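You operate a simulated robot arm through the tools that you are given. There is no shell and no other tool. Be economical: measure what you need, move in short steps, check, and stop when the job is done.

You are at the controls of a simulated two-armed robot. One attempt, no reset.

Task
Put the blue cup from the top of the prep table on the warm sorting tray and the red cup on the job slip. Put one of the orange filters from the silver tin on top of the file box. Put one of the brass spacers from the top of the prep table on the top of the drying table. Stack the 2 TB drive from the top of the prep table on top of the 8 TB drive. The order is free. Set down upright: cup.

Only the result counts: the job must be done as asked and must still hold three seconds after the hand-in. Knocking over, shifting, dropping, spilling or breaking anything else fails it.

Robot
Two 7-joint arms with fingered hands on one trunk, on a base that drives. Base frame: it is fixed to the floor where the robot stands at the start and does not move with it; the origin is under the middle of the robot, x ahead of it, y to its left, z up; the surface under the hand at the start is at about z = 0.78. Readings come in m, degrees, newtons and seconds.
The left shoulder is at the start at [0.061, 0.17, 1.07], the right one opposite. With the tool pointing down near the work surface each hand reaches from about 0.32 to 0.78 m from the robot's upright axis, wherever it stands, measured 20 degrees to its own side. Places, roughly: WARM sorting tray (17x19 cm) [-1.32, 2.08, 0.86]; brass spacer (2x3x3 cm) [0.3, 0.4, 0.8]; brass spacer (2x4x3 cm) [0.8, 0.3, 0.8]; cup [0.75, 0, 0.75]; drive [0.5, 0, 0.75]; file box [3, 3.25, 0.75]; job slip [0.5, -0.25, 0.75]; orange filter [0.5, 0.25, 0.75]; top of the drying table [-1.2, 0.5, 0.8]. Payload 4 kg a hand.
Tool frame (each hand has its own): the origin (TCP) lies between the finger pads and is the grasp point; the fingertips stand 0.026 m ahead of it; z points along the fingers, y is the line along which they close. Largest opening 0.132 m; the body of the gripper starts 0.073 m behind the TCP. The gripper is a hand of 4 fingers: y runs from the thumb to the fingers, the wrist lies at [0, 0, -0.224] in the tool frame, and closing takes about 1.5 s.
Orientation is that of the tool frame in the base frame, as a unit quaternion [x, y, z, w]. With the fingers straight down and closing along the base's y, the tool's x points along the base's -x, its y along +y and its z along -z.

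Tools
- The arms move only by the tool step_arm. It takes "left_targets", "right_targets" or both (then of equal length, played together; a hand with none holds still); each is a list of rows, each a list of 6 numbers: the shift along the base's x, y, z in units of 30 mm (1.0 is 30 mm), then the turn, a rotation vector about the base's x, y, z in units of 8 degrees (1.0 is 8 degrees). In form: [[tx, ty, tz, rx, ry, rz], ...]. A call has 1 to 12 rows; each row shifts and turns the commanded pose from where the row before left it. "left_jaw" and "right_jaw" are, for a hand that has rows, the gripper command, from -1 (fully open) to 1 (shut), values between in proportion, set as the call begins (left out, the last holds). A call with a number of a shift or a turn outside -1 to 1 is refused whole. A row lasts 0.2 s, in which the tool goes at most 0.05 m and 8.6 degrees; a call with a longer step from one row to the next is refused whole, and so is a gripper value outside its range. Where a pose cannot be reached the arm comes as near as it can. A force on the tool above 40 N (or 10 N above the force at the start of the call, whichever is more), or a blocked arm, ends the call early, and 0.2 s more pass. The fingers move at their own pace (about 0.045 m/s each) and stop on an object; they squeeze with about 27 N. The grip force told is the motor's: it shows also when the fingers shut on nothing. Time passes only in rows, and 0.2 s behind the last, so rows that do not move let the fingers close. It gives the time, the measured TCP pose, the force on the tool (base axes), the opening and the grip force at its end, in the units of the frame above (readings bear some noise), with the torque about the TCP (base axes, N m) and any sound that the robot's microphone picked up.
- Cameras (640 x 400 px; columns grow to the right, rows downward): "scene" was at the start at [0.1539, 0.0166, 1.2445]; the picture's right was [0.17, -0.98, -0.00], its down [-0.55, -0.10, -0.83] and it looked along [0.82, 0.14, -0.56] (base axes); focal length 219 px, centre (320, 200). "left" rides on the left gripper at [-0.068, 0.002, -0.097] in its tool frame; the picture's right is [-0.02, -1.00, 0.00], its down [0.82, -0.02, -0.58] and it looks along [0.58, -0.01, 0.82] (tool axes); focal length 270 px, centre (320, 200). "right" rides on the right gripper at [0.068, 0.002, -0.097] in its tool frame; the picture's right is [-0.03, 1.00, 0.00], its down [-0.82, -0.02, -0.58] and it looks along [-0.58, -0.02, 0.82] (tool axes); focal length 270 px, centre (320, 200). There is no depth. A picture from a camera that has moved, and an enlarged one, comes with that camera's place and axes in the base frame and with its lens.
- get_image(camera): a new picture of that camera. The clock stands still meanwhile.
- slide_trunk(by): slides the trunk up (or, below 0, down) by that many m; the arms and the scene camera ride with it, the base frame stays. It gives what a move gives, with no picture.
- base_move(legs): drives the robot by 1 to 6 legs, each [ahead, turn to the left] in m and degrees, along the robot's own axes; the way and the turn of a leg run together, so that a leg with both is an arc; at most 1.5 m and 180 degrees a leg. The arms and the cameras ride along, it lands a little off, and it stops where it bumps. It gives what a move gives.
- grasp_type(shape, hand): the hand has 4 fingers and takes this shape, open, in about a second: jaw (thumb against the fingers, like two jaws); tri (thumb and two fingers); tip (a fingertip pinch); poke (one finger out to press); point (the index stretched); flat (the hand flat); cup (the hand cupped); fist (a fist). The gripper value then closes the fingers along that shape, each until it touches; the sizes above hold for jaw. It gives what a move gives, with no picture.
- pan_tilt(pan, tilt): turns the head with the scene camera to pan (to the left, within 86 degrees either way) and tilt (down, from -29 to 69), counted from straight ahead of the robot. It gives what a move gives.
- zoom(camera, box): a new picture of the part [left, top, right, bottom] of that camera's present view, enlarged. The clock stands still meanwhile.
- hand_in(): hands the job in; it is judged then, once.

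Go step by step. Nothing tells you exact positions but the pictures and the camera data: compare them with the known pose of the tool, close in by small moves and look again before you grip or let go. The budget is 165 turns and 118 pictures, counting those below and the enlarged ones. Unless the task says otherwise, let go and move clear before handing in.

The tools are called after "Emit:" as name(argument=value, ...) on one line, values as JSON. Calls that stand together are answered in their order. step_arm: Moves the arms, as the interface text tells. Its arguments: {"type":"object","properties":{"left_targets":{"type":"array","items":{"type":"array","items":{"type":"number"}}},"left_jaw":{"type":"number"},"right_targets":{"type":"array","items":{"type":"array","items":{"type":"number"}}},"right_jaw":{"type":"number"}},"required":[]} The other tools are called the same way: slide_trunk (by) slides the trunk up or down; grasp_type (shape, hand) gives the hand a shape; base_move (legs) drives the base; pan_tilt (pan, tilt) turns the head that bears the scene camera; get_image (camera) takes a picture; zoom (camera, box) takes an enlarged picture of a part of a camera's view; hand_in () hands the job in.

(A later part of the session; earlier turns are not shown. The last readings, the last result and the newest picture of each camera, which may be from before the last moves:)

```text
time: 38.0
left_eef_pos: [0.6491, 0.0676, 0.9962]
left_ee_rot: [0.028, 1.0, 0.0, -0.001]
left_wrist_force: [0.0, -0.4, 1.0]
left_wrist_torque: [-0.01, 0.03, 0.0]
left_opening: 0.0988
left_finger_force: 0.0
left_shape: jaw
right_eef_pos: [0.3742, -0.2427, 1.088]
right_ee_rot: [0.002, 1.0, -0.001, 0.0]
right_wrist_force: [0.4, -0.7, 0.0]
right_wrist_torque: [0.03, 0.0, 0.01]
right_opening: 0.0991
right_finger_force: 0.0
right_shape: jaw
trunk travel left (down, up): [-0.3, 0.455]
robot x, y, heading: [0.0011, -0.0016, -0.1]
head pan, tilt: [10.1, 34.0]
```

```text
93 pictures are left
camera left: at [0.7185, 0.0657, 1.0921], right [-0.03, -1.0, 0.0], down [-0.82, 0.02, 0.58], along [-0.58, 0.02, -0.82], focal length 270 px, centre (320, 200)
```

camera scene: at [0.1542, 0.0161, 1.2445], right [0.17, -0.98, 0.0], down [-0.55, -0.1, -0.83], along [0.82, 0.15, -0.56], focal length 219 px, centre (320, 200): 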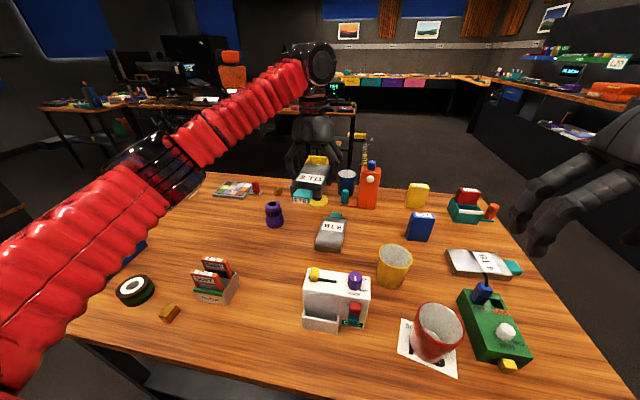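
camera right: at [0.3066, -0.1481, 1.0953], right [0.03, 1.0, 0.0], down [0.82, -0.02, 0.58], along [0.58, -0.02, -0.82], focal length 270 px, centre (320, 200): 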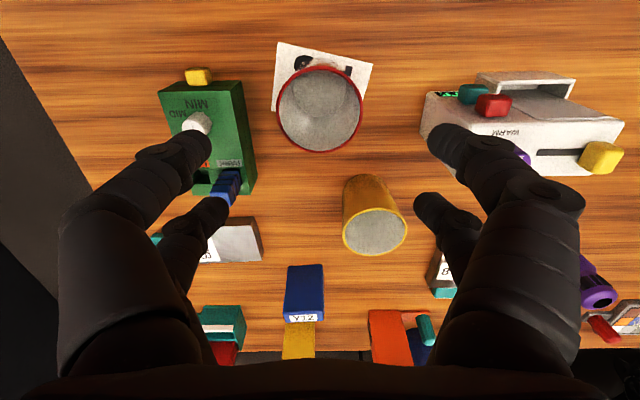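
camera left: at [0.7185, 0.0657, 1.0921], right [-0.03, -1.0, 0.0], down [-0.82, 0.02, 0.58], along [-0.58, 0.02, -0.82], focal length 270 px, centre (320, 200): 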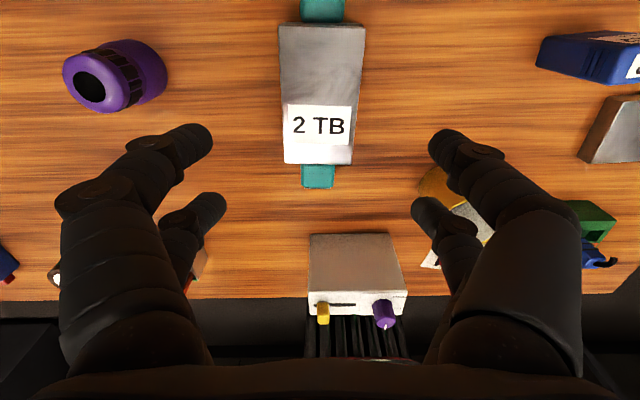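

The drives are stacked. Next I'll bring the left hand over the filter tin and spacer to look closely.

Emit:
step_arm(left_targets=[[-0.8, 0.77, 0, 0, 0, 0.05], [-0.8, 0.77, 0, 0, 0, 0.05], [-0.8, 0.77, 0, 0, 0, 0.05], [-0.8, 0.77, 0, 0, 0, 0.05], [-0.8, 0.77, 0, 0, 0, 0.05], [-0.8, 0.77, 0, 0, 0, 0.05], [-0.8, 0.77, 0, 0, 0, 0.05], [-0.8, 0.77, 0, 0, 0, 0], [-0.8, 0.77, 0, 0, 0, 0], [-0.8, 0.77, 0, 0, 0, 0]], left_jaw=-0.2)

Emit:
get_image(camera="left")

Emit:
zoom(camera="scene", box=[100, 220, 280, 340])

```text
time: 40.2
left_eef_pos: [0.4092, 0.2995, 0.9969]
left_ee_rot: [0.003, 1.0, 0.0, 0.0]
left_wrist_force: [-0.1, -0.7, 0.3]
left_wrist_torque: [0.03, 0.0, 0.03]
left_opening: 0.0795
left_finger_force: 0.1
left_shape: jaw
right_eef_pos: [0.3743, -0.2421, 1.0876]
right_ee_rot: [0.001, 1.0, 0.0, 0.0]
right_wrist_force: [-0.4, 0.4, -0.4]
right_wrist_torque: [0.02, 0.0, 0.01]
right_opening: 0.0989
right_finger_force: 0.0
right_shape: jaw
trunk travel left (down, up): [-0.3, 0.455]
robot x, y, heading: [-0.0045, 0.0018, 0.2]
head pan, tilt: [10.1, 34.0]
```

```text
92 pictures are left
camera left: at [0.4778, 0.3009, 1.0924], right [0.02, -1.0, 0.0], down [-0.82, -0.01, 0.58], along [-0.58, -0.01, -0.82], focal length 270 px, centre (320, 200)
```

left: 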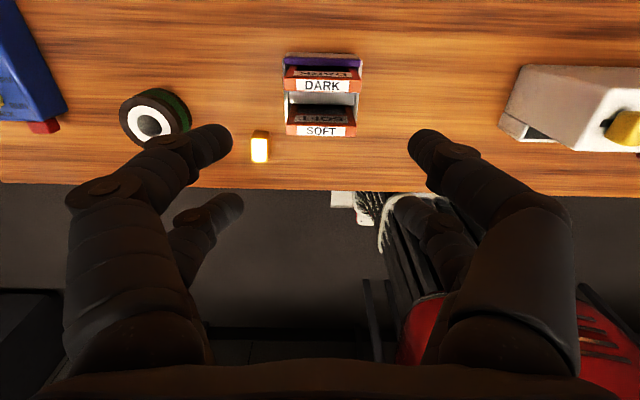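

```text
3.33 times, centred on (190, 280) of scene
camera zoom: at [0.1531, 0.0169, 1.2447], right [0.17, -0.98, 0.0], down [-0.55, -0.1, -0.83], along [0.82, 0.14, -0.56], focal length 729 px, centre (753, -67)
```

zoom: 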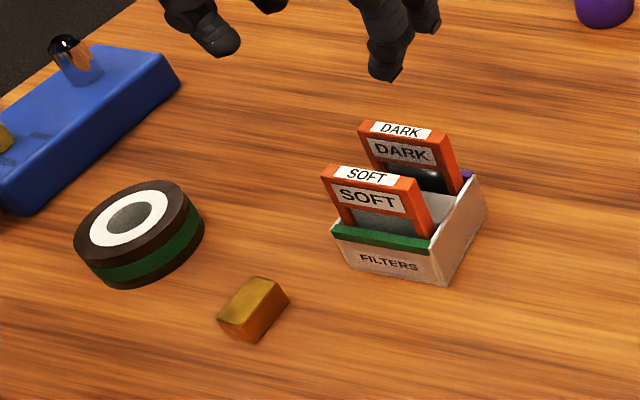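

SOFT is at about x=0.394, y=0.298, top z≈0.866; DARK is about 37 mm behind it. I'll turn the left hand -92° to pinch SOFT by its faces, and look.

Emit:
step_arm(left_targets=[[-0.04, 0, 0, 0, 0, -0.955], [-0.04, 0, 0, 0, 0, -0.955], [-0.04, 0, 0, 0, 0, -0.955], [-0.04, 0, 0, 0, 0, -0.955], [-0.04, 0, 0, 0, 0, -0.955], [-0.04, 0, 0, 0, 0, -0.955], [-0.04, 0, 0, 0, 0, -0.955], [-0.04, 0, 0, 0, 0, -0.955], [-0.04, 0, 0, 0, 0, -0.955], [-0.04, 0, 0, 0, 0, -0.955], [-0.04, 0, 0, 0, 0, -0.955], [-0.06, 0, 0, 0, 0, -0.955]], left_jaw=0.4)

Emit:
get_image(camera="left")

```text
time: 42.8
left_eef_pos: [0.3955, 0.2975, 0.9961]
left_ee_rot: [0.721, 0.693, -0.001, 0.0]
left_wrist_force: [-0.2, -0.9, -0.5]
left_wrist_torque: [0.01, 0.02, 0.01]
left_opening: 0.0398
left_finger_force: 0.0
left_shape: jaw
right_eef_pos: [0.375, -0.2419, 1.0881]
right_ee_rot: [0.002, 1.0, 0.0, 0.001]
right_wrist_force: [-0.5, 0.6, -0.7]
right_wrist_torque: [0.0, 0.02, 0.02]
right_opening: 0.0986
right_finger_force: 0.0
right_shape: jaw
trunk travel left (down, up): [-0.3, 0.455]
robot x, y, heading: [-0.0019, 0.0001, 0.1]
head pan, tilt: [10.1, 34.0]
```

```text
90 pictures are left
camera left: at [0.3943, 0.23, 1.092], right [-1.0, 0.01, 0.0], down [0.01, 0.82, 0.58], along [0.01, 0.58, -0.82], focal length 270 px, centre (320, 200)
```

left: 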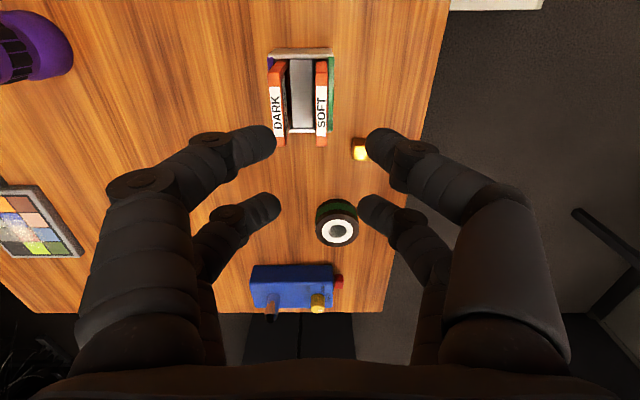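

Face-pinching looks tight against DARK because the fingers flare outward, so I'll grip SOFT by its side edges with the finger pair on the camera side. Turning the hand back and descending part way to look.

Emit:
step_arm(left_targets=[[-0.05, 0, 0, 0, 0, 0.94], [-0.05, 0, 0, 0, 0, 0.94], [-0.05, 0, 0, 0, 0, 0.94], [-0.05, 0, 0, 0, 0, 0.94], [-0.05, 0, 0, 0, 0, 0.94], [-0.05, 0, 0, 0, 0, 0.94], [-0.05, 0, 0, 0, 0, 0.94], [-0.05, 0, 0, 0, 0, 0.94], [-0.05, 0, -0.5, 0, 0, 0.94], [-0.05, 0, -0.9, 0, 0, 0.94], [-0.05, 0, -0.9, 0, 0, 0.94], [-0.05, 0, -0.9, 0, 0, 0.94]], left_jaw=-0.5)

Emit:
get_image(camera="left")

Emit:
zoom(camera="scene", box=[100, 200, 300, 340])

```text
time: 45.4
left_eef_pos: [0.3765, 0.2982, 0.8988]
left_ee_rot: [0.015, 1.0, 0.0, 0.001]
left_wrist_force: [-0.2, -0.6, 0.2]
left_wrist_torque: [0.03, 0.01, 0.03]
left_opening: 0.0986
left_finger_force: 0.0
left_shape: jaw
right_eef_pos: [0.375, -0.2417, 1.0873]
right_ee_rot: [0.002, 1.0, 0.0, -0.001]
right_wrist_force: [-0.7, -0.4, 0.7]
right_wrist_torque: [-0.01, 0.03, 0.02]
right_opening: 0.0985
right_finger_force: 0.2
right_shape: jaw
trunk travel left (down, up): [-0.3, 0.455]
robot x, y, heading: [0.0018, -0.0007, -0.1]
head pan, tilt: [10.1, 34.0]
```

```text
89 pictures are left
camera left: at [0.4452, 0.2984, 0.996], right [0.0, -1.0, 0.0], down [-0.82, 0.0, 0.58], along [-0.58, 0.0, -0.82], focal length 270 px, centre (320, 200)
```

left: 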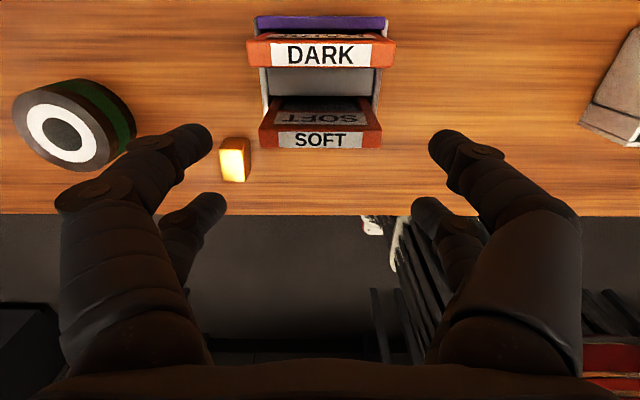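

```text
2.86 times, centred on (200, 270) of scene
camera zoom: at [0.1537, 0.0167, 1.2445], right [0.17, -0.98, 0.0], down [-0.55, -0.1, -0.83], along [0.82, 0.14, -0.56], focal length 625 px, centre (663, 0)
```

zoom: 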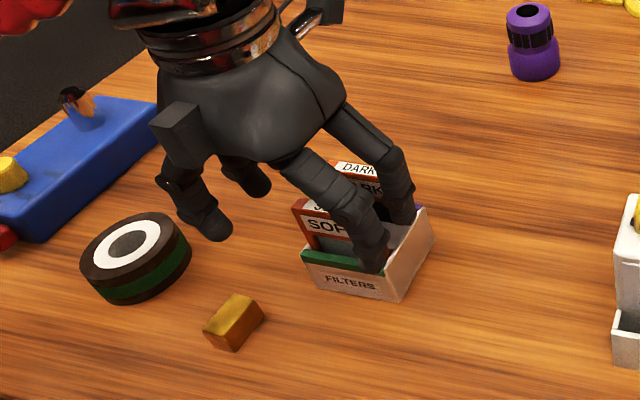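

SOFT is in line with the near finger pair. I'll go down 3.3 cm and check.

Emit:
step_arm(left_targets=[[0, 0, -0.4, 0, 0, 0], [0, 0, -0.4, 0, 0, 0], [0, 0, -0.3, 0, 0, 0], [0, 0, 0, 0, 0, 0]])

Emit:
get_image(camera="left")

```text
time: 46.4
left_eef_pos: [0.3771, 0.2984, 0.8667]
left_ee_rot: [0.016, 1.0, 0.0, 0.0]
left_wrist_force: [-0.2, -0.7, 0.1]
left_wrist_torque: [-0.01, 0.0, -0.01]
left_opening: 0.0986
left_finger_force: 0.1
left_shape: jaw
right_eef_pos: [0.3745, -0.2416, 1.0881]
right_ee_rot: [0.003, 1.0, -0.001, 0.0]
right_wrist_force: [-0.6, -0.1, 0.0]
right_wrist_torque: [0.0, 0.02, 0.03]
right_opening: 0.0986
right_finger_force: 0.1
right_shape: jaw
trunk travel left (down, up): [-0.3, 0.455]
robot x, y, heading: [-0.0007, -0.0023, 0.2]
head pan, tilt: [10.1, 34.0]
```

```text
87 pictures are left
camera left: at [0.4454, 0.298, 0.9629], right [-0.01, -1.0, 0.0], down [-0.82, 0.01, 0.58], along [-0.58, 0.0, -0.82], focal length 270 px, centre (320, 200)
```

left: 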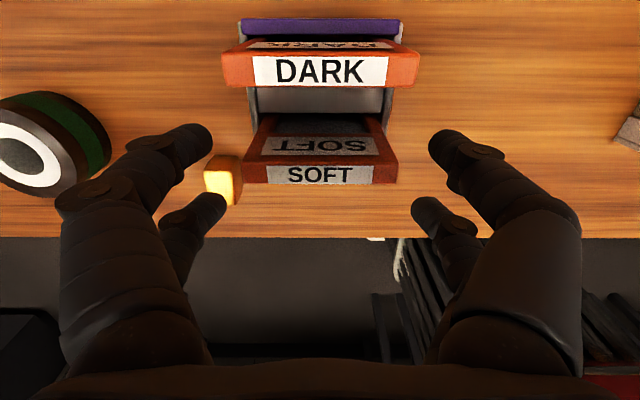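

Aligned. Closing on the edges of SOFT.

Emit:
step_arm(left_targets=[[0, 0, 0, 0, 0, 0], [0, 0, 0, 0, 0, 0], [0, 0, 0, 0, 0, 0], [0, 0, 0, 0, 0, 0], [0, 0, 0, 0, 0, 0], [0, 0, 0, 0, 0, 0]], left_jaw=1)

Emit:
get_image(camera="left")

```text
time: 47.8
left_eef_pos: [0.3772, 0.2977, 0.8652]
left_ee_rot: [0.016, 1.0, 0.0, 0.0]
left_wrist_force: [0.4, -0.7, 0.5]
left_wrist_torque: [0.01, 0.02, -0.04]
left_opening: 0.032
left_finger_force: 11.5
left_shape: jaw
right_eef_pos: [0.3751, -0.2419, 1.0879]
right_ee_rot: [0.002, 1.0, 0.0, -0.001]
right_wrist_force: [-0.5, -0.8, 0.5]
right_wrist_torque: [0.0, 0.0, 0.01]
right_opening: 0.0986
right_finger_force: 0.0
right_shape: jaw
trunk travel left (down, up): [-0.3, 0.455]
robot x, y, heading: [-0.0033, 0.0009, -0.1]
head pan, tilt: [10.1, 34.0]
```

```text
86 pictures are left
camera left: at [0.4455, 0.298, 0.9629], right [-0.01, -1.0, 0.0], down [-0.82, 0.01, 0.58], along [-0.58, 0.0, -0.82], focal length 270 px, centre (320, 200)
```

left: 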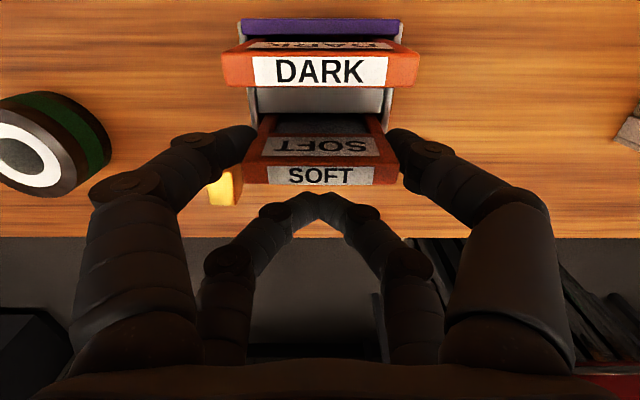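

The near pair holds SOFT's edges. Lifting slowly.

Emit:
step_arm(left_targets=[[0, 0, 0, 0, 0, 0], [0, 0, 0.3, 0, 0, 0], [0, 0, 0.5, 0, 0, 0], [0, 0, 0.5, 0, 0, 0], [0, 0, 0.7, 0, 0, 0], [0, 0, 1, 0, 0, 0], [0, 0, 1, 0, 0, 0]])

Emit:
get_image(camera="left")

Emit:
get_image(camera="scene")

```text
time: 49.4
left_eef_pos: [0.3766, 0.2987, 0.9864]
left_ee_rot: [0.016, 1.0, 0.0, 0.0]
left_wrist_force: [0.4, -0.3, -0.3]
left_wrist_torque: [0.01, 0.02, 0.02]
left_opening: 0.0304
left_finger_force: 26.8
left_shape: jaw
right_eef_pos: [0.3748, -0.2422, 1.0882]
right_ee_rot: [0.002, 1.0, 0.0, 0.0]
right_wrist_force: [-0.7, -0.3, 0.5]
right_wrist_torque: [0.01, 0.02, -0.01]
right_opening: 0.0985
right_finger_force: 0.0
right_shape: jaw
trunk travel left (down, up): [-0.3, 0.455]
robot x, y, heading: [-0.0006, -0.0008, -0.3]
head pan, tilt: [10.1, 34.0]
```

```text
85 pictures are left
camera left: at [0.4454, 0.2981, 1.0828], right [-0.01, -1.0, 0.0], down [-0.82, 0.01, 0.58], along [-0.58, 0.0, -0.82], focal length 270 px, centre (320, 200)
```

left: 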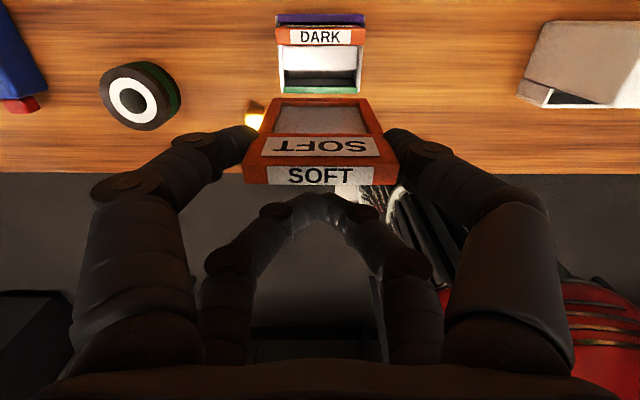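

```text
84 pictures are left
camera scene: at [0.1535, 0.0164, 1.2446], right [0.17, -0.98, 0.0], down [-0.55, -0.1, -0.83], along [0.82, 0.14, -0.56], focal length 219 px, centre (320, 200)
```

scene: 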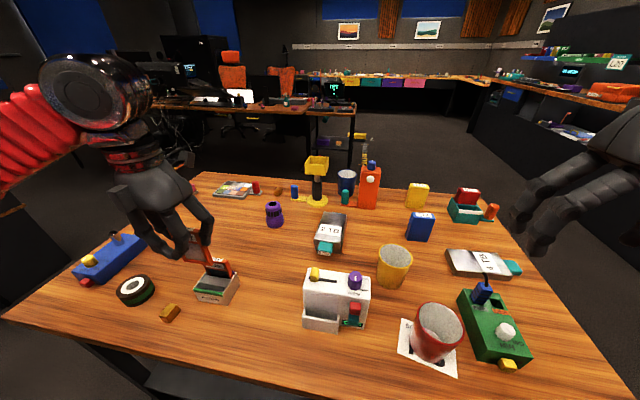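

SOFT is out of the tin. Now I look around for the file box and a route.

Emit:
pan_tilt(pan=47, tilt=18)

Emit:
get_image(camera="scene")

Emit:
zoom(camera="scene", box=[200, 100, 440, 250])

```text
time: 50.4
left_eef_pos: [0.3772, 0.2981, 0.986]
left_ee_rot: [0.016, 1.0, 0.0, -0.001]
left_wrist_force: [-0.3, -1.0, -0.7]
left_wrist_torque: [0.05, 0.0, 0.0]
left_opening: 0.0305
left_finger_force: 26.7
left_shape: jaw
right_eef_pos: [0.3752, -0.2417, 1.0866]
right_ee_rot: [0.001, 1.0, 0.0, 0.0]
right_wrist_force: [0.2, -1.0, 0.2]
right_wrist_torque: [0.0, -0.01, 0.01]
right_opening: 0.0986
right_finger_force: 0.0
right_shape: jaw
trunk travel left (down, up): [-0.3, 0.455]
robot x, y, heading: [0.0001, -0.0003, -0.1]
head pan, tilt: [47.0, 18.0]
```

```text
83 pictures are left
camera scene: at [0.1302, 0.0693, 1.2702], right [0.73, -0.68, 0.0], down [-0.21, -0.23, -0.95], along [0.65, 0.69, -0.31], focal length 219 px, centre (320, 200)
```

scene: 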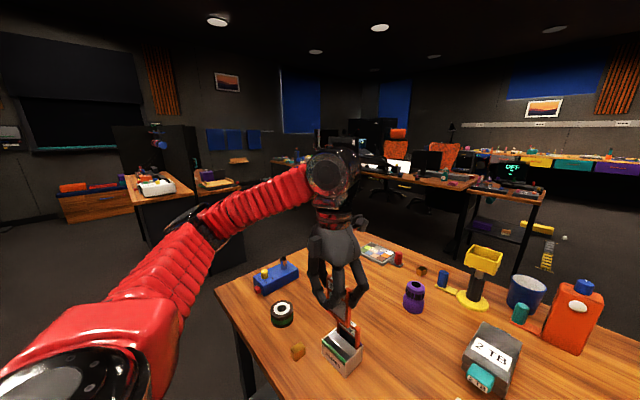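

```text
2.67 times, centred on (320, 175) of scene
camera zoom: at [0.1302, 0.0693, 1.2702], right [0.73, -0.68, 0.0], down [-0.21, -0.23, -0.95], along [0.65, 0.69, -0.31], focal length 583 px, centre (320, 267)
```

zoom: 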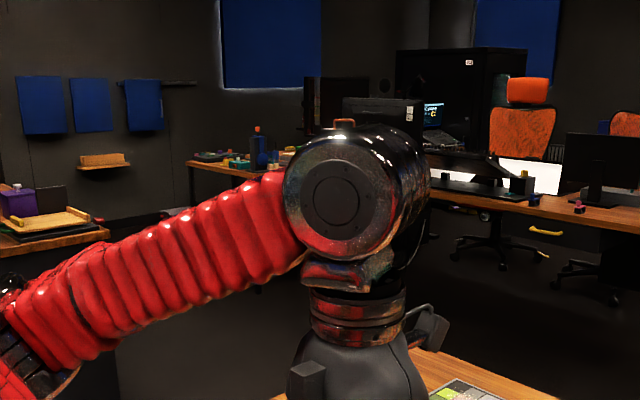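

The file box is hidden behind the arm, ahead-left on the desks. I'll back out, go left around the prep table through the aisle (y≈1.28), and look again.

Emit:
base_move(legs=[[-0.35, 0], [0, 90], [1.28, 0], [0, -90]])

Emit:
pan_tilt(pan=25, tilt=15)

Emit:
get_image(camera="scene")

```text
time: 55.0
left_eef_pos: [-0.2808, 0.4735, 0.9869]
left_ee_rot: [-0.357, 0.934, 0.001, 0.0]
left_wrist_force: [0.7, -0.9, -0.6]
left_wrist_torque: [0.0, 0.01, -0.01]
left_opening: 0.0305
left_finger_force: 26.5
left_shape: jaw
right_eef_pos: [0.0921, 0.0805, 1.0892]
right_ee_rot: [-0.371, 0.929, 0.0, -0.001]
right_wrist_force: [0.8, -0.2, 0.1]
right_wrist_torque: [0.02, 0.01, -0.03]
right_opening: 0.0989
right_finger_force: 0.0
right_shape: jaw
trunk travel left (down, up): [-0.3, 0.455]
robot x, y, heading: [-0.3222, -0.0302, 45.0]
head pan, tilt: [47.0, 18.0]
stopped in leg 2: the robot was blocked; the commanded pose is now the measured one
```

```text
time: 55.9
left_eef_pos: [-0.2789, 0.4734, 0.9866]
left_ee_rot: [-0.357, 0.934, 0.0, 0.0]
left_wrist_force: [-0.5, 0.2, -0.4]
left_wrist_torque: [0.01, 0.03, 0.03]
left_opening: 0.0305
left_finger_force: 26.7
left_shape: jaw
right_eef_pos: [0.0919, 0.0814, 1.087]
right_ee_rot: [-0.37, 0.929, -0.001, 0.0]
right_wrist_force: [0.4, -0.2, 0.1]
right_wrist_torque: [-0.01, 0.03, -0.02]
right_opening: 0.0985
right_finger_force: 0.0
right_shape: jaw
trunk travel left (down, up): [-0.3, 0.455]
robot x, y, heading: [-0.3239, -0.0298, 45.1]
head pan, tilt: [25.0, 15.0]
```

```text
81 pictures are left
camera scene: at [-0.242, 0.1036, 1.2751], right [0.94, -0.34, 0.0], down [-0.09, -0.24, -0.97], along [0.33, 0.91, -0.26], focal length 219 px, centre (320, 200)
```

scene: 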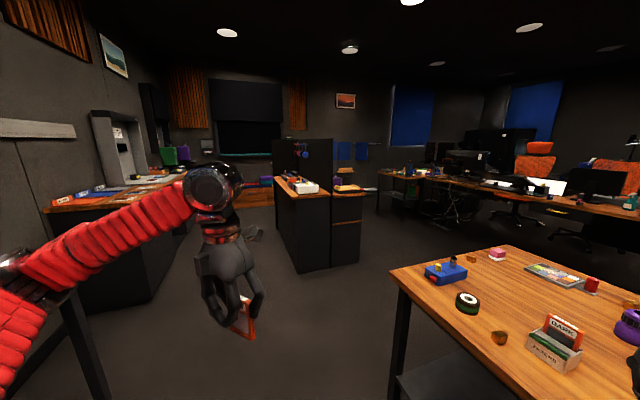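

The turn was blocked at 45°, perhaps the left elbow against the drying table. I'll look left.

Emit:
pan_tilt(pan=86, tilt=35)

Emit:
get_image(camera="scene")

```text
time: 57.2
left_eef_pos: [-0.2789, 0.4737, 0.9871]
left_ee_rot: [-0.358, 0.934, 0.0, 0.0]
left_wrist_force: [-0.4, -0.2, 0.6]
left_wrist_torque: [-0.02, -0.02, 0.05]
left_opening: 0.0306
left_finger_force: 26.8
left_shape: jaw
right_eef_pos: [0.0932, 0.0812, 1.088]
right_ee_rot: [-0.37, 0.929, 0.0, 0.0]
right_wrist_force: [0.2, -0.1, 0.3]
right_wrist_torque: [0.03, 0.01, 0.01]
right_opening: 0.0991
right_finger_force: 0.1
right_shape: jaw
trunk travel left (down, up): [-0.3, 0.455]
robot x, y, heading: [-0.3206, -0.0281, 45.1]
head pan, tilt: [85.9, 35.0]
```

```text
80 pictures are left
camera scene: at [-0.3318, 0.0825, 1.2432], right [0.76, 0.65, 0.0], down [0.38, -0.43, -0.82], along [-0.54, 0.62, -0.57], focal length 219 px, centre (320, 200)
```

scene: 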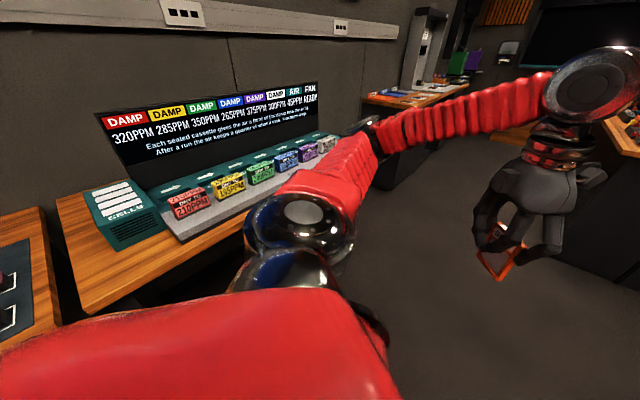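

The left side is clear but close to the drying table. I'll check the right side too.

Emit:
pan_tilt(pan=-60, tilt=50)

Emit:
get_image(camera="scene")

```text
time: 59.5
left_eef_pos: [-0.279, 0.473, 0.9863]
left_ee_rot: [-0.357, 0.934, 0.0, 0.0]
left_wrist_force: [-1.3, -0.2, -0.8]
left_wrist_torque: [-0.01, -0.02, 0.02]
left_opening: 0.0304
left_finger_force: 26.3
left_shape: jaw
right_eef_pos: [0.0921, 0.0805, 1.0887]
right_ee_rot: [-0.37, 0.929, 0.0, 0.0]
right_wrist_force: [-0.2, 0.6, 0.1]
right_wrist_torque: [0.04, 0.02, -0.03]
right_opening: 0.0991
right_finger_force: 0.0
right_shape: jaw
trunk travel left (down, up): [-0.3, 0.455]
robot x, y, heading: [-0.3217, -0.0337, 45.1]
head pan, tilt: [-60.0, 50.0]
```

```text
79 pictures are left
camera scene: at [-0.1997, -0.004, 1.2214], right [-0.26, -0.97, 0.0], down [-0.74, 0.2, -0.64], along [0.62, -0.17, -0.77], focal length 219 px, centre (320, 200)
```

scene: 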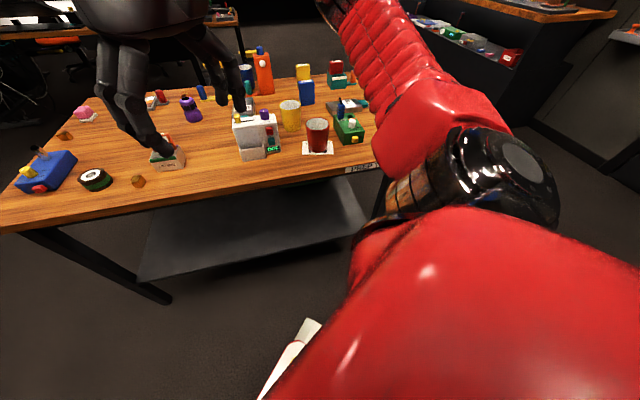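

Most likely a rear corner of the base met the drying table. I'll edge forward a little and turn on.

Emit:
base_move(legs=[[0.1, 0], [0, 45]])

```text
time: 62.7
left_eef_pos: [-0.5461, 0.4541, 0.9865]
left_ee_rot: [-0.658, 0.753, 0.0, 0.0]
left_wrist_force: [0.1, 0.2, -0.7]
left_wrist_torque: [0.01, 0.01, 0.0]
left_opening: 0.0306
left_finger_force: 26.7
left_shape: jaw
right_eef_pos: [-0.0081, 0.3984, 1.0874]
right_ee_rot: [-0.669, 0.744, 0.0, 0.0]
right_wrist_force: [0.5, -0.4, 0.4]
right_wrist_torque: [0.0, -0.02, -0.03]
right_opening: 0.0992
right_finger_force: 0.1
right_shape: jaw
trunk travel left (down, up): [-0.3, 0.455]
robot x, y, heading: [-0.2026, 0.0355, 86.5]
head pan, tilt: [-60.0, 50.0]
stopped in leg 2: the robot was blocked; the commanded pose is now the measured one
```

Now heading 86°. I'll drive on up the aisle and turn to face +x.

Emit:
base_move(legs=[[1.22, 0], [0, -86]])

Emit:
pan_tilt(pan=15, tilt=15)

Emit:
get_image(camera="scene")

```text
time: 71.4
left_eef_pos: [-0.0533, 1.7966, 0.9886]
left_ee_rot: [-0.3, 0.954, 0.001, -0.001]
left_wrist_force: [0.3, 0.4, 0.3]
left_wrist_torque: [0.01, -0.02, -0.01]
left_opening: 0.0304
left_finger_force: 27.1
left_shape: jaw
right_eef_pos: [0.2699, 1.3616, 1.0902]
right_ee_rot: [-0.313, 0.95, 0.0, 0.0]
right_wrist_force: [-0.9, 0.0, 0.9]
right_wrist_torque: [0.01, 0.0, 0.01]
right_opening: 0.099
right_finger_force: 0.2
right_shape: jaw
trunk travel left (down, up): [-0.3, 0.455]
robot x, y, heading: [-0.1605, 1.298, 37.4]
head pan, tilt: [-60.0, 50.0]
stopped in leg 2: the robot was blocked; the commanded pose is now the measured one
```

```text
time: 72.8
left_eef_pos: [-0.054, 1.7964, 0.9875]
left_ee_rot: [-0.299, 0.954, -0.001, 0.0]
left_wrist_force: [0.2, 0.1, -0.9]
left_wrist_torque: [0.01, 0.03, -0.01]
left_opening: 0.0305
left_finger_force: 27.0
left_shape: jaw
right_eef_pos: [0.2684, 1.362, 1.0904]
right_ee_rot: [-0.313, 0.95, 0.0, 0.001]
right_wrist_force: [0.1, -0.7, 0.7]
right_wrist_torque: [-0.01, -0.02, 0.01]
right_opening: 0.099
right_finger_force: 0.0
right_shape: jaw
trunk travel left (down, up): [-0.3, 0.455]
robot x, y, heading: [-0.161, 1.2987, 37.5]
head pan, tilt: [15.0, 15.0]
```

```text
78 pictures are left
camera scene: at [-0.0512, 1.4153, 1.275], right [0.79, -0.61, 0.0], down [-0.16, -0.21, -0.97], along [0.59, 0.77, -0.26], focal length 219 px, centre (320, 200)
```

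scene: 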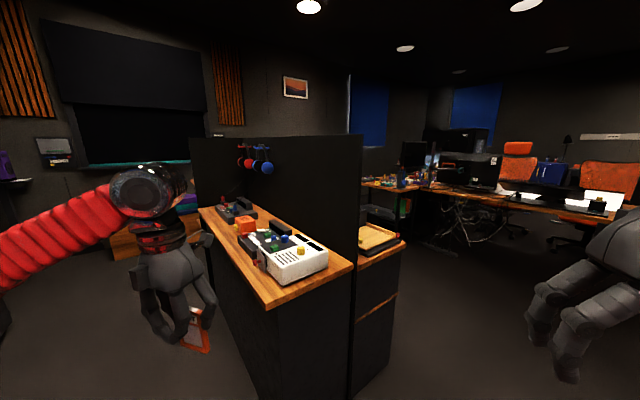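

Blocked again at 37°, unclear by what. I'll look down both sides.

Emit:
pan_tilt(pan=-80, tilt=45)

Emit:
get_image(camera="scene")

Emit:
pan_tilt(pan=80, tilt=45)

Emit:
get_image(camera="scene")

```text
time: 74.5
left_eef_pos: [-0.0526, 1.797, 0.9877]
left_ee_rot: [-0.3, 0.954, 0.002, 0.0]
left_wrist_force: [-0.1, -0.7, -0.1]
left_wrist_torque: [0.02, 0.01, -0.01]
left_opening: 0.0307
left_finger_force: 27.0
left_shape: jaw
right_eef_pos: [0.2693, 1.362, 1.0907]
right_ee_rot: [-0.312, 0.95, 0.0, 0.001]
right_wrist_force: [0.5, 0.8, 0.2]
right_wrist_torque: [0.01, 0.01, -0.02]
right_opening: 0.099
right_finger_force: 0.0
right_shape: jaw
trunk travel left (down, up): [-0.3, 0.455]
robot x, y, heading: [-0.1635, 1.3, 37.4]
head pan, tilt: [-80.0, 45.0]
```

```text
77 pictures are left
camera scene: at [-0.0483, 1.2863, 1.2283], right [-0.68, -0.74, 0.0], down [-0.52, 0.48, -0.71], along [0.52, -0.48, -0.71], focal length 219 px, centre (320, 200)
```

scene: 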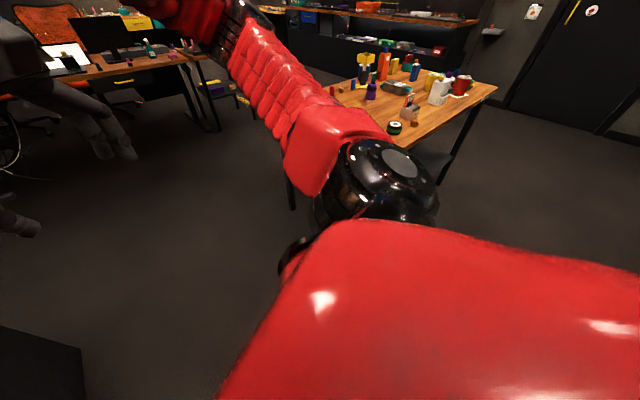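

```text
time: 77.0
left_eef_pos: [-0.0538, 1.7976, 0.9864]
left_ee_rot: [-0.3, 0.954, 0.0, 0.0]
left_wrist_force: [-0.4, -0.1, -0.3]
left_wrist_torque: [-0.03, 0.0, 0.01]
left_opening: 0.0305
left_finger_force: 27.3
left_shape: jaw
right_eef_pos: [0.2679, 1.3621, 1.0895]
right_ee_rot: [-0.313, 0.95, -0.001, 0.0]
right_wrist_force: [-0.2, -0.5, 0.1]
right_wrist_torque: [0.04, 0.02, 0.0]
right_opening: 0.099
right_finger_force: 0.0
right_shape: jaw
trunk travel left (down, up): [-0.3, 0.455]
robot x, y, heading: [-0.1616, 1.3015, 37.3]
head pan, tilt: [80.0, 45.0]
```

```text
76 pictures are left
camera scene: at [-0.1457, 1.4134, 1.2283], right [0.89, 0.46, 0.0], down [0.33, -0.63, -0.71], along [-0.33, 0.63, -0.71], focal length 219 px, centre (320, 200)
```

scene: 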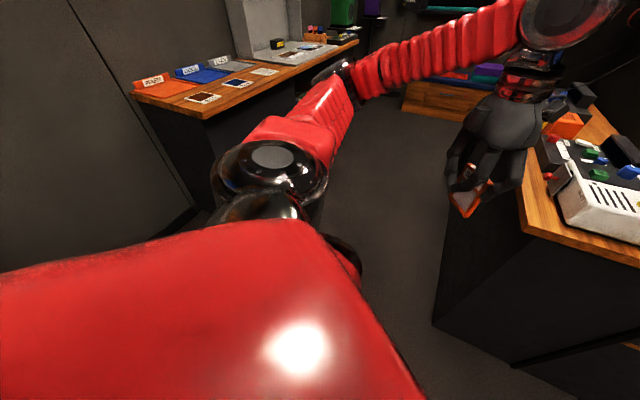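

Nothing is obviously touching. I'll try the rest of the turn.

Emit:
base_move(legs=[[0, -37]])

```text
time: 79.3
left_eef_pos: [0.2271, 1.6305, 0.987]
left_ee_rot: [0.02, 1.0, 0.001, 0.0]
left_wrist_force: [-0.4, 0.2, -0.2]
left_wrist_torque: [0.0, -0.03, -0.03]
left_opening: 0.0306
left_finger_force: 26.6
left_shape: jaw
right_eef_pos: [0.2206, 1.0901, 1.0909]
right_ee_rot: [0.006, 1.0, 0.0, 0.0]
right_wrist_force: [-0.4, -0.5, 0.2]
right_wrist_torque: [-0.04, 0.02, 0.0]
right_opening: 0.099
right_finger_force: 0.1
right_shape: jaw
trunk travel left (down, up): [-0.3, 0.455]
robot x, y, heading: [-0.1589, 1.3367, 0.6]
head pan, tilt: [80.0, 45.0]
```

The turn completed. I'll drive on along the aisle.

Emit:
base_move(legs=[[0, -4], [1.4, 0]])

Emit:
pan_tilt(pan=45, tilt=15)

Emit:
get_image(camera="scene")

```text
time: 86.8
left_eef_pos: [1.6249, 1.5308, 0.9884]
left_ee_rot: [0.051, 0.999, -0.001, 0.0]
left_wrist_force: [0.2, 0.2, -0.4]
left_wrist_torque: [0.04, 0.02, -0.04]
left_opening: 0.0305
left_finger_force: 26.8
left_shape: jaw
right_eef_pos: [1.5823, 0.9898, 1.0908]
right_ee_rot: [0.037, 0.999, -0.001, 0.001]
right_wrist_force: [-0.2, 0.6, 0.1]
right_wrist_torque: [-0.02, -0.02, 0.0]
right_opening: 0.099
right_finger_force: 0.0
right_shape: jaw
trunk travel left (down, up): [-0.3, 0.455]
robot x, y, heading: [1.2212, 1.2591, -2.5]
head pan, tilt: [80.0, 45.0]
```

```text
time: 87.8
left_eef_pos: [1.6251, 1.5301, 0.9893]
left_ee_rot: [0.053, 0.999, 0.0, 0.0]
left_wrist_force: [-0.7, -0.6, -0.6]
left_wrist_torque: [0.02, -0.01, -0.01]
left_opening: 0.0304
left_finger_force: 27.6
left_shape: jaw
right_eef_pos: [1.5839, 0.9902, 1.0908]
right_ee_rot: [0.037, 0.999, 0.001, 0.001]
right_wrist_force: [0.2, 0.3, 0.3]
right_wrist_torque: [-0.02, 0.01, 0.01]
right_opening: 0.0989
right_finger_force: 0.0
right_shape: jaw
trunk travel left (down, up): [-0.3, 0.455]
robot x, y, heading: [1.2234, 1.2602, -2.7]
head pan, tilt: [45.0, 15.0]
```

```text
75 pictures are left
camera scene: at [1.3557, 1.3197, 1.275], right [0.67, -0.74, 0.0], down [-0.19, -0.17, -0.97], along [0.72, 0.65, -0.26], focal length 219 px, centre (320, 200)
```

scene: 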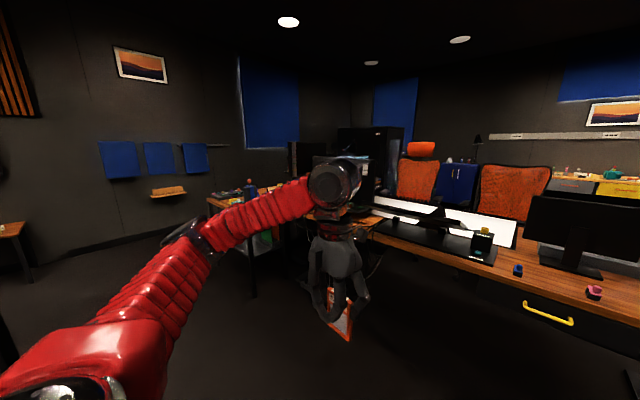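

The file box lies behind the arm in view. I'll turn to face it and move closer.

Emit:
base_move(legs=[[0.2, 0], [0, 50], [0.5, 0]])

Emit:
pan_tilt(pan=0, tilt=20)

Emit:
get_image(camera="scene")

```text
time: 91.5
left_eef_pos: [1.5365, 1.7193, 0.9893]
left_ee_rot: [-0.312, 0.95, 0.002, 0.001]
left_wrist_force: [-0.1, -0.1, -0.7]
left_wrist_torque: [-0.01, 0.01, 0.0]
left_opening: 0.0301
left_finger_force: 26.8
left_shape: jaw
right_eef_pos: [1.8703, 1.2952, 1.0925]
right_ee_rot: [-0.326, 0.945, 0.001, 0.001]
right_wrist_force: [-0.3, 0.0, 0.5]
right_wrist_torque: [0.03, -0.01, -0.01]
right_opening: 0.0991
right_finger_force: 0.0
right_shape: jaw
trunk travel left (down, up): [-0.3, 0.455]
robot x, y, heading: [1.4473, 1.2194, 40.8]
head pan, tilt: [45.0, 15.0]
stopped in leg 2: the robot was blocked; the commanded pose is now the measured one
```

```text
time: 92.7
left_eef_pos: [1.5367, 1.7193, 0.9891]
left_ee_rot: [-0.312, 0.95, 0.001, 0.001]
left_wrist_force: [0.2, 0.1, -0.7]
left_wrist_torque: [0.0, -0.02, -0.04]
left_opening: 0.0304
left_finger_force: 27.2
left_shape: jaw
right_eef_pos: [1.8691, 1.2938, 1.0913]
right_ee_rot: [-0.325, 0.946, 0.0, 0.0]
right_wrist_force: [-0.3, 0.0, 0.5]
right_wrist_torque: [-0.01, 0.01, 0.0]
right_opening: 0.099
right_finger_force: 0.0
right_shape: jaw
trunk travel left (down, up): [-0.3, 0.455]
robot x, y, heading: [1.4459, 1.2153, 40.9]
head pan, tilt: [0.0, 20.0]
```

```text
74 pictures are left
camera scene: at [1.5638, 1.3218, 1.2669], right [0.66, -0.75, 0.0], down [-0.26, -0.22, -0.94], along [0.71, 0.62, -0.34], focal length 219 px, centre (320, 200)
```

scene: 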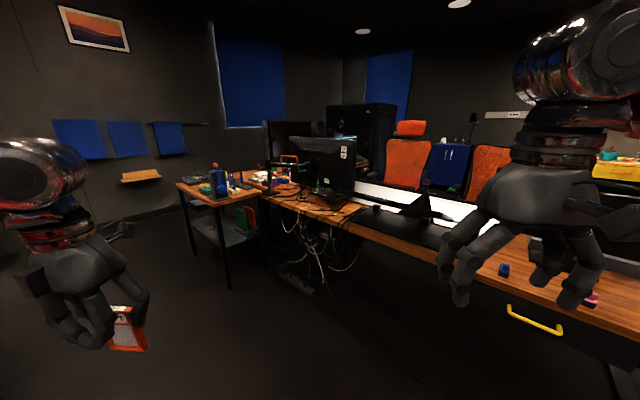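

I'll enlarge the area where the file box should be.

Emit:
zoom(camera="scene", box=[170, 140, 330, 240])

```text
4.00 times, centred on (250, 190) of scene
camera zoom: at [1.5638, 1.3218, 1.2669], right [0.66, -0.75, 0.0], down [-0.26, -0.22, -0.94], along [0.71, 0.62, -0.34], focal length 875 px, centre (600, 240)
```

zoom: 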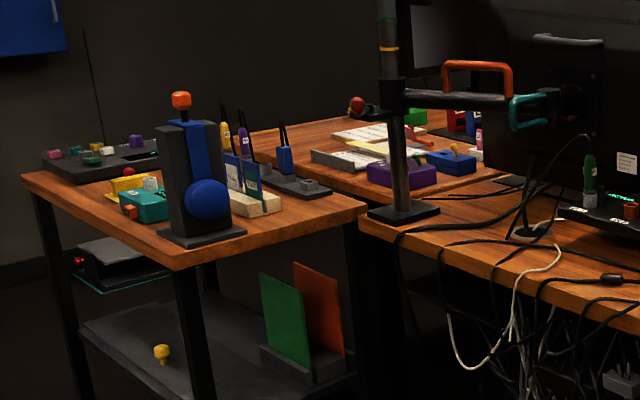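

The box cluster is on a desk behind the small table. I'll drive round to the left of it and look from there.

Emit:
base_move(legs=[[0, 25], [0, 24], [1.0, 0], [0.6, 0], [0, -30], [0, -30]])

Emit:
pan_tilt(pan=-10, tilt=22)

Emit:
get_image(camera="scene")

```text
time: 95.5
left_eef_pos: [1.1747, 1.6565, 0.9892]
left_ee_rot: [-0.634, 0.773, 0.0, 0.001]
left_wrist_force: [-0.6, -0.6, -1.7]
left_wrist_torque: [0.01, -0.01, 0.0]
left_opening: 0.0305
left_finger_force: 26.5
left_shape: jaw
right_eef_pos: [1.7088, 1.5666, 1.0925]
right_ee_rot: [-0.645, 0.764, 0.001, 0.0]
right_wrist_force: [-0.6, 0.1, -0.3]
right_wrist_torque: [-0.04, -0.02, -0.01]
right_opening: 0.0986
right_finger_force: 0.1
right_shape: jaw
trunk travel left (down, up): [-0.3, 0.455]
robot x, y, heading: [1.4848, 1.2128, 84.7]
head pan, tilt: [0.0, 20.0]
stopped in leg 2: the robot was blocked; the commanded pose is now the measured one
```

```text
time: 96.3
left_eef_pos: [1.1752, 1.6542, 0.99]
left_ee_rot: [-0.634, 0.773, 0.0, -0.001]
left_wrist_force: [-0.8, 0.2, -0.6]
left_wrist_torque: [0.0, 0.0, 0.0]
left_opening: 0.0306
left_finger_force: 27.1
left_shape: jaw
right_eef_pos: [1.7085, 1.5678, 1.0924]
right_ee_rot: [-0.645, 0.764, 0.001, 0.0]
right_wrist_force: [0.0, 1.2, 0.1]
right_wrist_torque: [0.0, -0.02, 0.0]
right_opening: 0.0992
right_finger_force: 0.0
right_shape: jaw
trunk travel left (down, up): [-0.3, 0.455]
robot x, y, heading: [1.4906, 1.2117, 85.0]
head pan, tilt: [-10.0, 22.0]
```

```text
72 pictures are left
camera scene: at [1.5174, 1.3716, 1.2637], right [0.97, -0.26, 0.0], down [-0.1, -0.36, -0.93], along [0.24, 0.89, -0.38], focal length 219 px, centre (320, 200)
```

scene: 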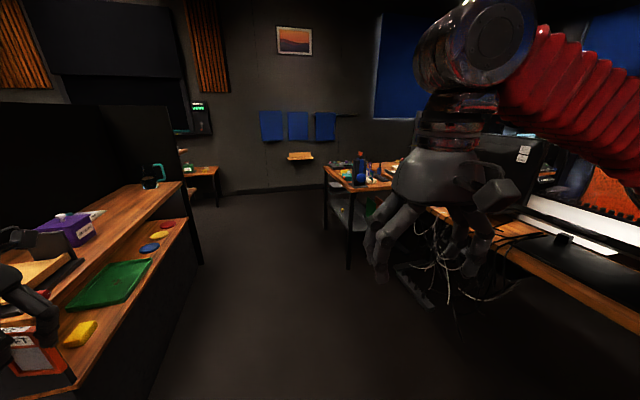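

The passage between the counter (x<0.97) and the small table (x>2.1) is tight for the elbows, so I'll raise the trunk and go along its middle.

Emit:
slide_trunk(by=0.25)

Emit:
base_move(legs=[[0.4, 0], [0, 5], [1.2, 0], [0.65, 0]])

Emit:
pan_tilt(pan=-65, tilt=25)

Emit:
get_image(camera="scene")

```text
time: 98.8
left_eef_pos: [1.1758, 1.6541, 1.2399]
left_ee_rot: [-0.634, 0.773, 0.001, -0.001]
left_wrist_force: [-0.7, -0.2, -1.2]
left_wrist_torque: [0.01, -0.01, -0.02]
left_opening: 0.0306
left_finger_force: 26.8
left_shape: jaw
right_eef_pos: [1.7086, 1.5672, 1.3426]
right_ee_rot: [-0.645, 0.764, 0.001, 0.0]
right_wrist_force: [-0.3, 0.2, 0.4]
right_wrist_torque: [0.03, 0.02, 0.02]
right_opening: 0.099
right_finger_force: 0.0
right_shape: jaw
trunk travel left (down, up): [-0.55, 0.205]
robot x, y, heading: [1.4861, 1.2167, 84.7]
head pan, tilt: [-10.0, 22.0]
```

```text
time: 111.0
left_eef_pos: [1.191, 3.8976, 1.2388]
left_ee_rot: [-0.664, 0.748, 0.0, -0.001]
left_wrist_force: [-1.2, -0.8, -0.5]
left_wrist_torque: [0.0, 0.06, -0.02]
left_opening: 0.0305
left_finger_force: 26.6
left_shape: jaw
right_eef_pos: [1.7301, 3.8517, 1.3441]
right_ee_rot: [-0.675, 0.738, 0.001, -0.001]
right_wrist_force: [0.1, 0.1, 0.2]
right_wrist_torque: [0.01, 0.03, 0.0]
right_opening: 0.099
right_finger_force: 0.1
right_shape: jaw
trunk travel left (down, up): [-0.55, 0.205]
robot x, y, heading: [1.5367, 3.4805, 89.5]
head pan, tilt: [-10.0, 22.0]
```

```text
time: 112.3
left_eef_pos: [1.1916, 3.8959, 1.2407]
left_ee_rot: [-0.664, 0.748, 0.001, 0.0]
left_wrist_force: [0.0, -0.8, 0.4]
left_wrist_torque: [0.01, -0.04, 0.0]
left_opening: 0.0306
left_finger_force: 27.4
left_shape: jaw
right_eef_pos: [1.73, 3.8521, 1.3434]
right_ee_rot: [-0.675, 0.737, 0.001, 0.001]
right_wrist_force: [1.1, -0.5, -0.7]
right_wrist_torque: [0.04, -0.03, 0.02]
right_opening: 0.0987
right_finger_force: 0.0
right_shape: jaw
trunk travel left (down, up): [-0.55, 0.205]
robot x, y, heading: [1.5392, 3.4818, 89.4]
head pan, tilt: [-65.0, 25.0]
```

```text
71 pictures are left
camera scene: at [1.6213, 3.5375, 1.5115], right [0.41, -0.91, 0.0], down [-0.38, -0.18, -0.91], along [0.82, 0.38, -0.42], focal length 219 px, centre (320, 200)
```

scene: 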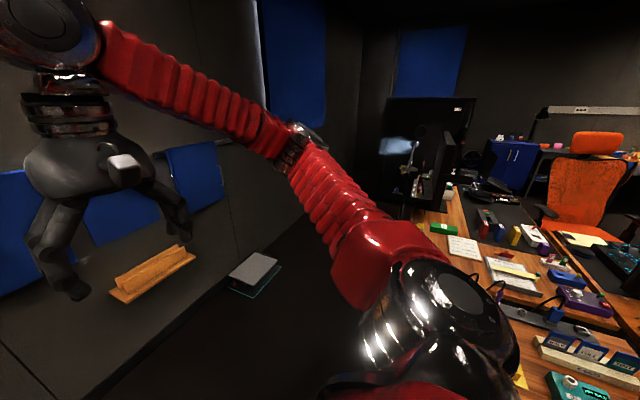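

I can see the cluster from the side now; enlarging it.

Emit:
zoom(camera="scene", box=[400, 180, 640, 330])

```text
2.67 times, centred on (520, 255) of scene
camera zoom: at [1.6213, 3.5375, 1.5115], right [0.41, -0.91, 0.0], down [-0.38, -0.18, -0.91], along [0.82, 0.38, -0.42], focal length 583 px, centre (-213, 53)
```

zoom: 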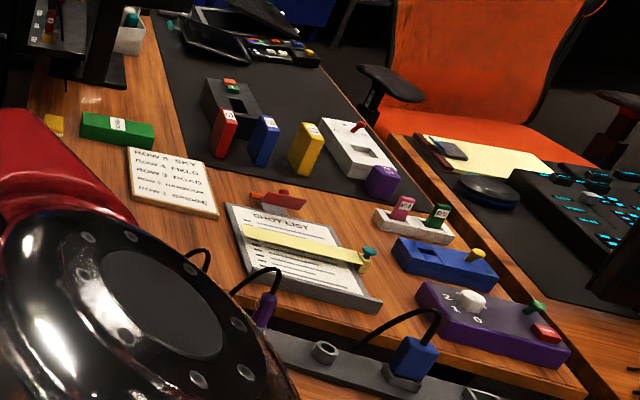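

The spot is hidden by my right elbow. I'll move forward and turn right to see the desk directly.

Emit:
base_move(legs=[[0.3, 0], [0, -35], [0, -35]])

Emit:
pan_tilt(pan=-30, tilt=28)

Emit:
get_image(camera="scene")

```text
time: 117.4
left_eef_pos: [1.6844, 4.3036, 1.2422]
left_ee_rot: [-0.243, 0.97, 0.002, -0.001]
left_wrist_force: [0.8, -0.3, -0.7]
left_wrist_torque: [0.04, 0.01, -0.03]
left_opening: 0.0304
left_finger_force: 27.5
left_shape: jaw
right_eef_pos: [1.9564, 3.8356, 1.3447]
right_ee_rot: [-0.256, 0.967, 0.003, 0.001]
right_wrist_force: [-0.6, -1.3, -0.2]
right_wrist_torque: [0.08, 0.01, 0.01]
right_opening: 0.0992
right_finger_force: 0.2
right_shape: jaw
trunk travel left (down, up): [-0.55, 0.205]
robot x, y, heading: [1.5121, 3.8226, 32.6]
head pan, tilt: [-65.0, 25.0]
stopped in leg 3: the robot was blocked; the commanded pose is now the measured one
```

```text
time: 118.4
left_eef_pos: [1.6818, 4.3064, 1.2413]
left_ee_rot: [-0.243, 0.97, 0.001, 0.0]
left_wrist_force: [-0.9, -0.4, 0.1]
left_wrist_torque: [0.02, 0.03, 0.02]
left_opening: 0.0304
left_finger_force: 27.0
left_shape: jaw
right_eef_pos: [1.9525, 3.8382, 1.3445]
right_ee_rot: [-0.257, 0.966, 0.001, 0.001]
right_wrist_force: [0.0, 0.2, -0.2]
right_wrist_torque: [-0.02, -0.03, 0.02]
right_opening: 0.099
right_finger_force: 0.0
right_shape: jaw
trunk travel left (down, up): [-0.55, 0.205]
robot x, y, heading: [1.513, 3.8222, 32.6]
head pan, tilt: [-30.0, 28.0]
```

```text
69 pictures are left
camera scene: at [1.6169, 3.8358, 1.5067], right [0.04, -1.0, 0.0], down [-0.47, -0.02, -0.88], along [0.88, 0.04, -0.47], focal length 219 px, centre (320, 200)
```

scene: 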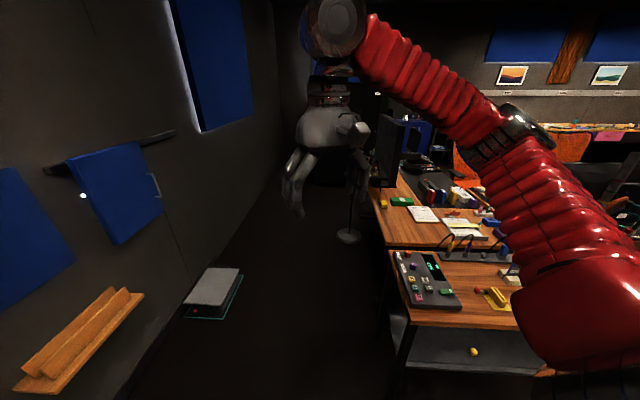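

The expected place falls right at the small green labelled box; enlarging.

Emit:
zoom(camera="scene", box=[360, 170, 480, 245])

```text
5.33 times, centred on (420, 208) of scene
camera zoom: at [1.6169, 3.8358, 1.5067], right [0.04, -1.0, 0.0], down [-0.47, -0.02, -0.88], along [0.88, 0.04, -0.47], focal length 1167 px, centre (-213, 160)
```

zoom: 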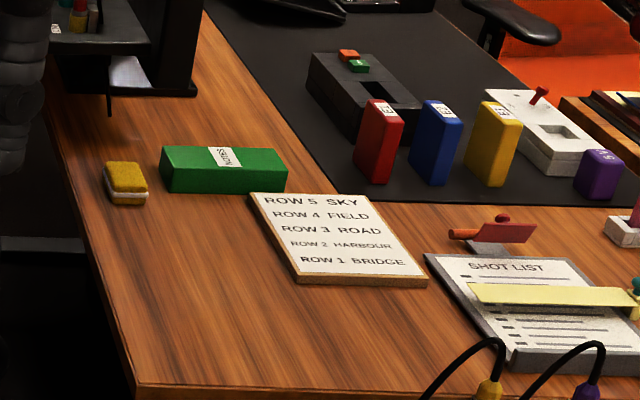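

Emit:
zoom(camera="scene", box=[384, 190, 420, 212])

```text
16.00 times, centred on (402, 201) of scene
camera zoom: at [1.6169, 3.8358, 1.5067], right [0.04, -1.0, 0.0], down [-0.47, -0.02, -0.88], along [0.88, 0.04, -0.47], focal length 3500 px, centre (-992, 184)
```

zoom: 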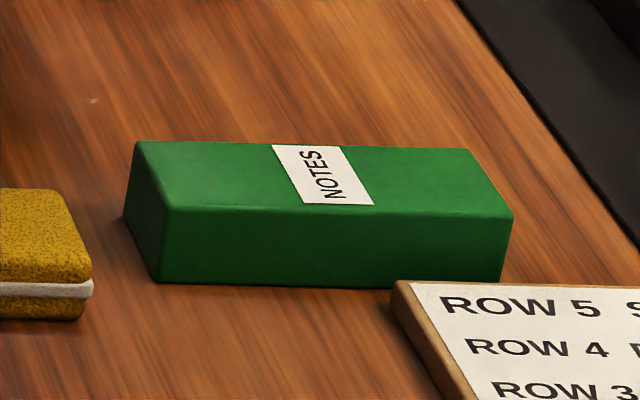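

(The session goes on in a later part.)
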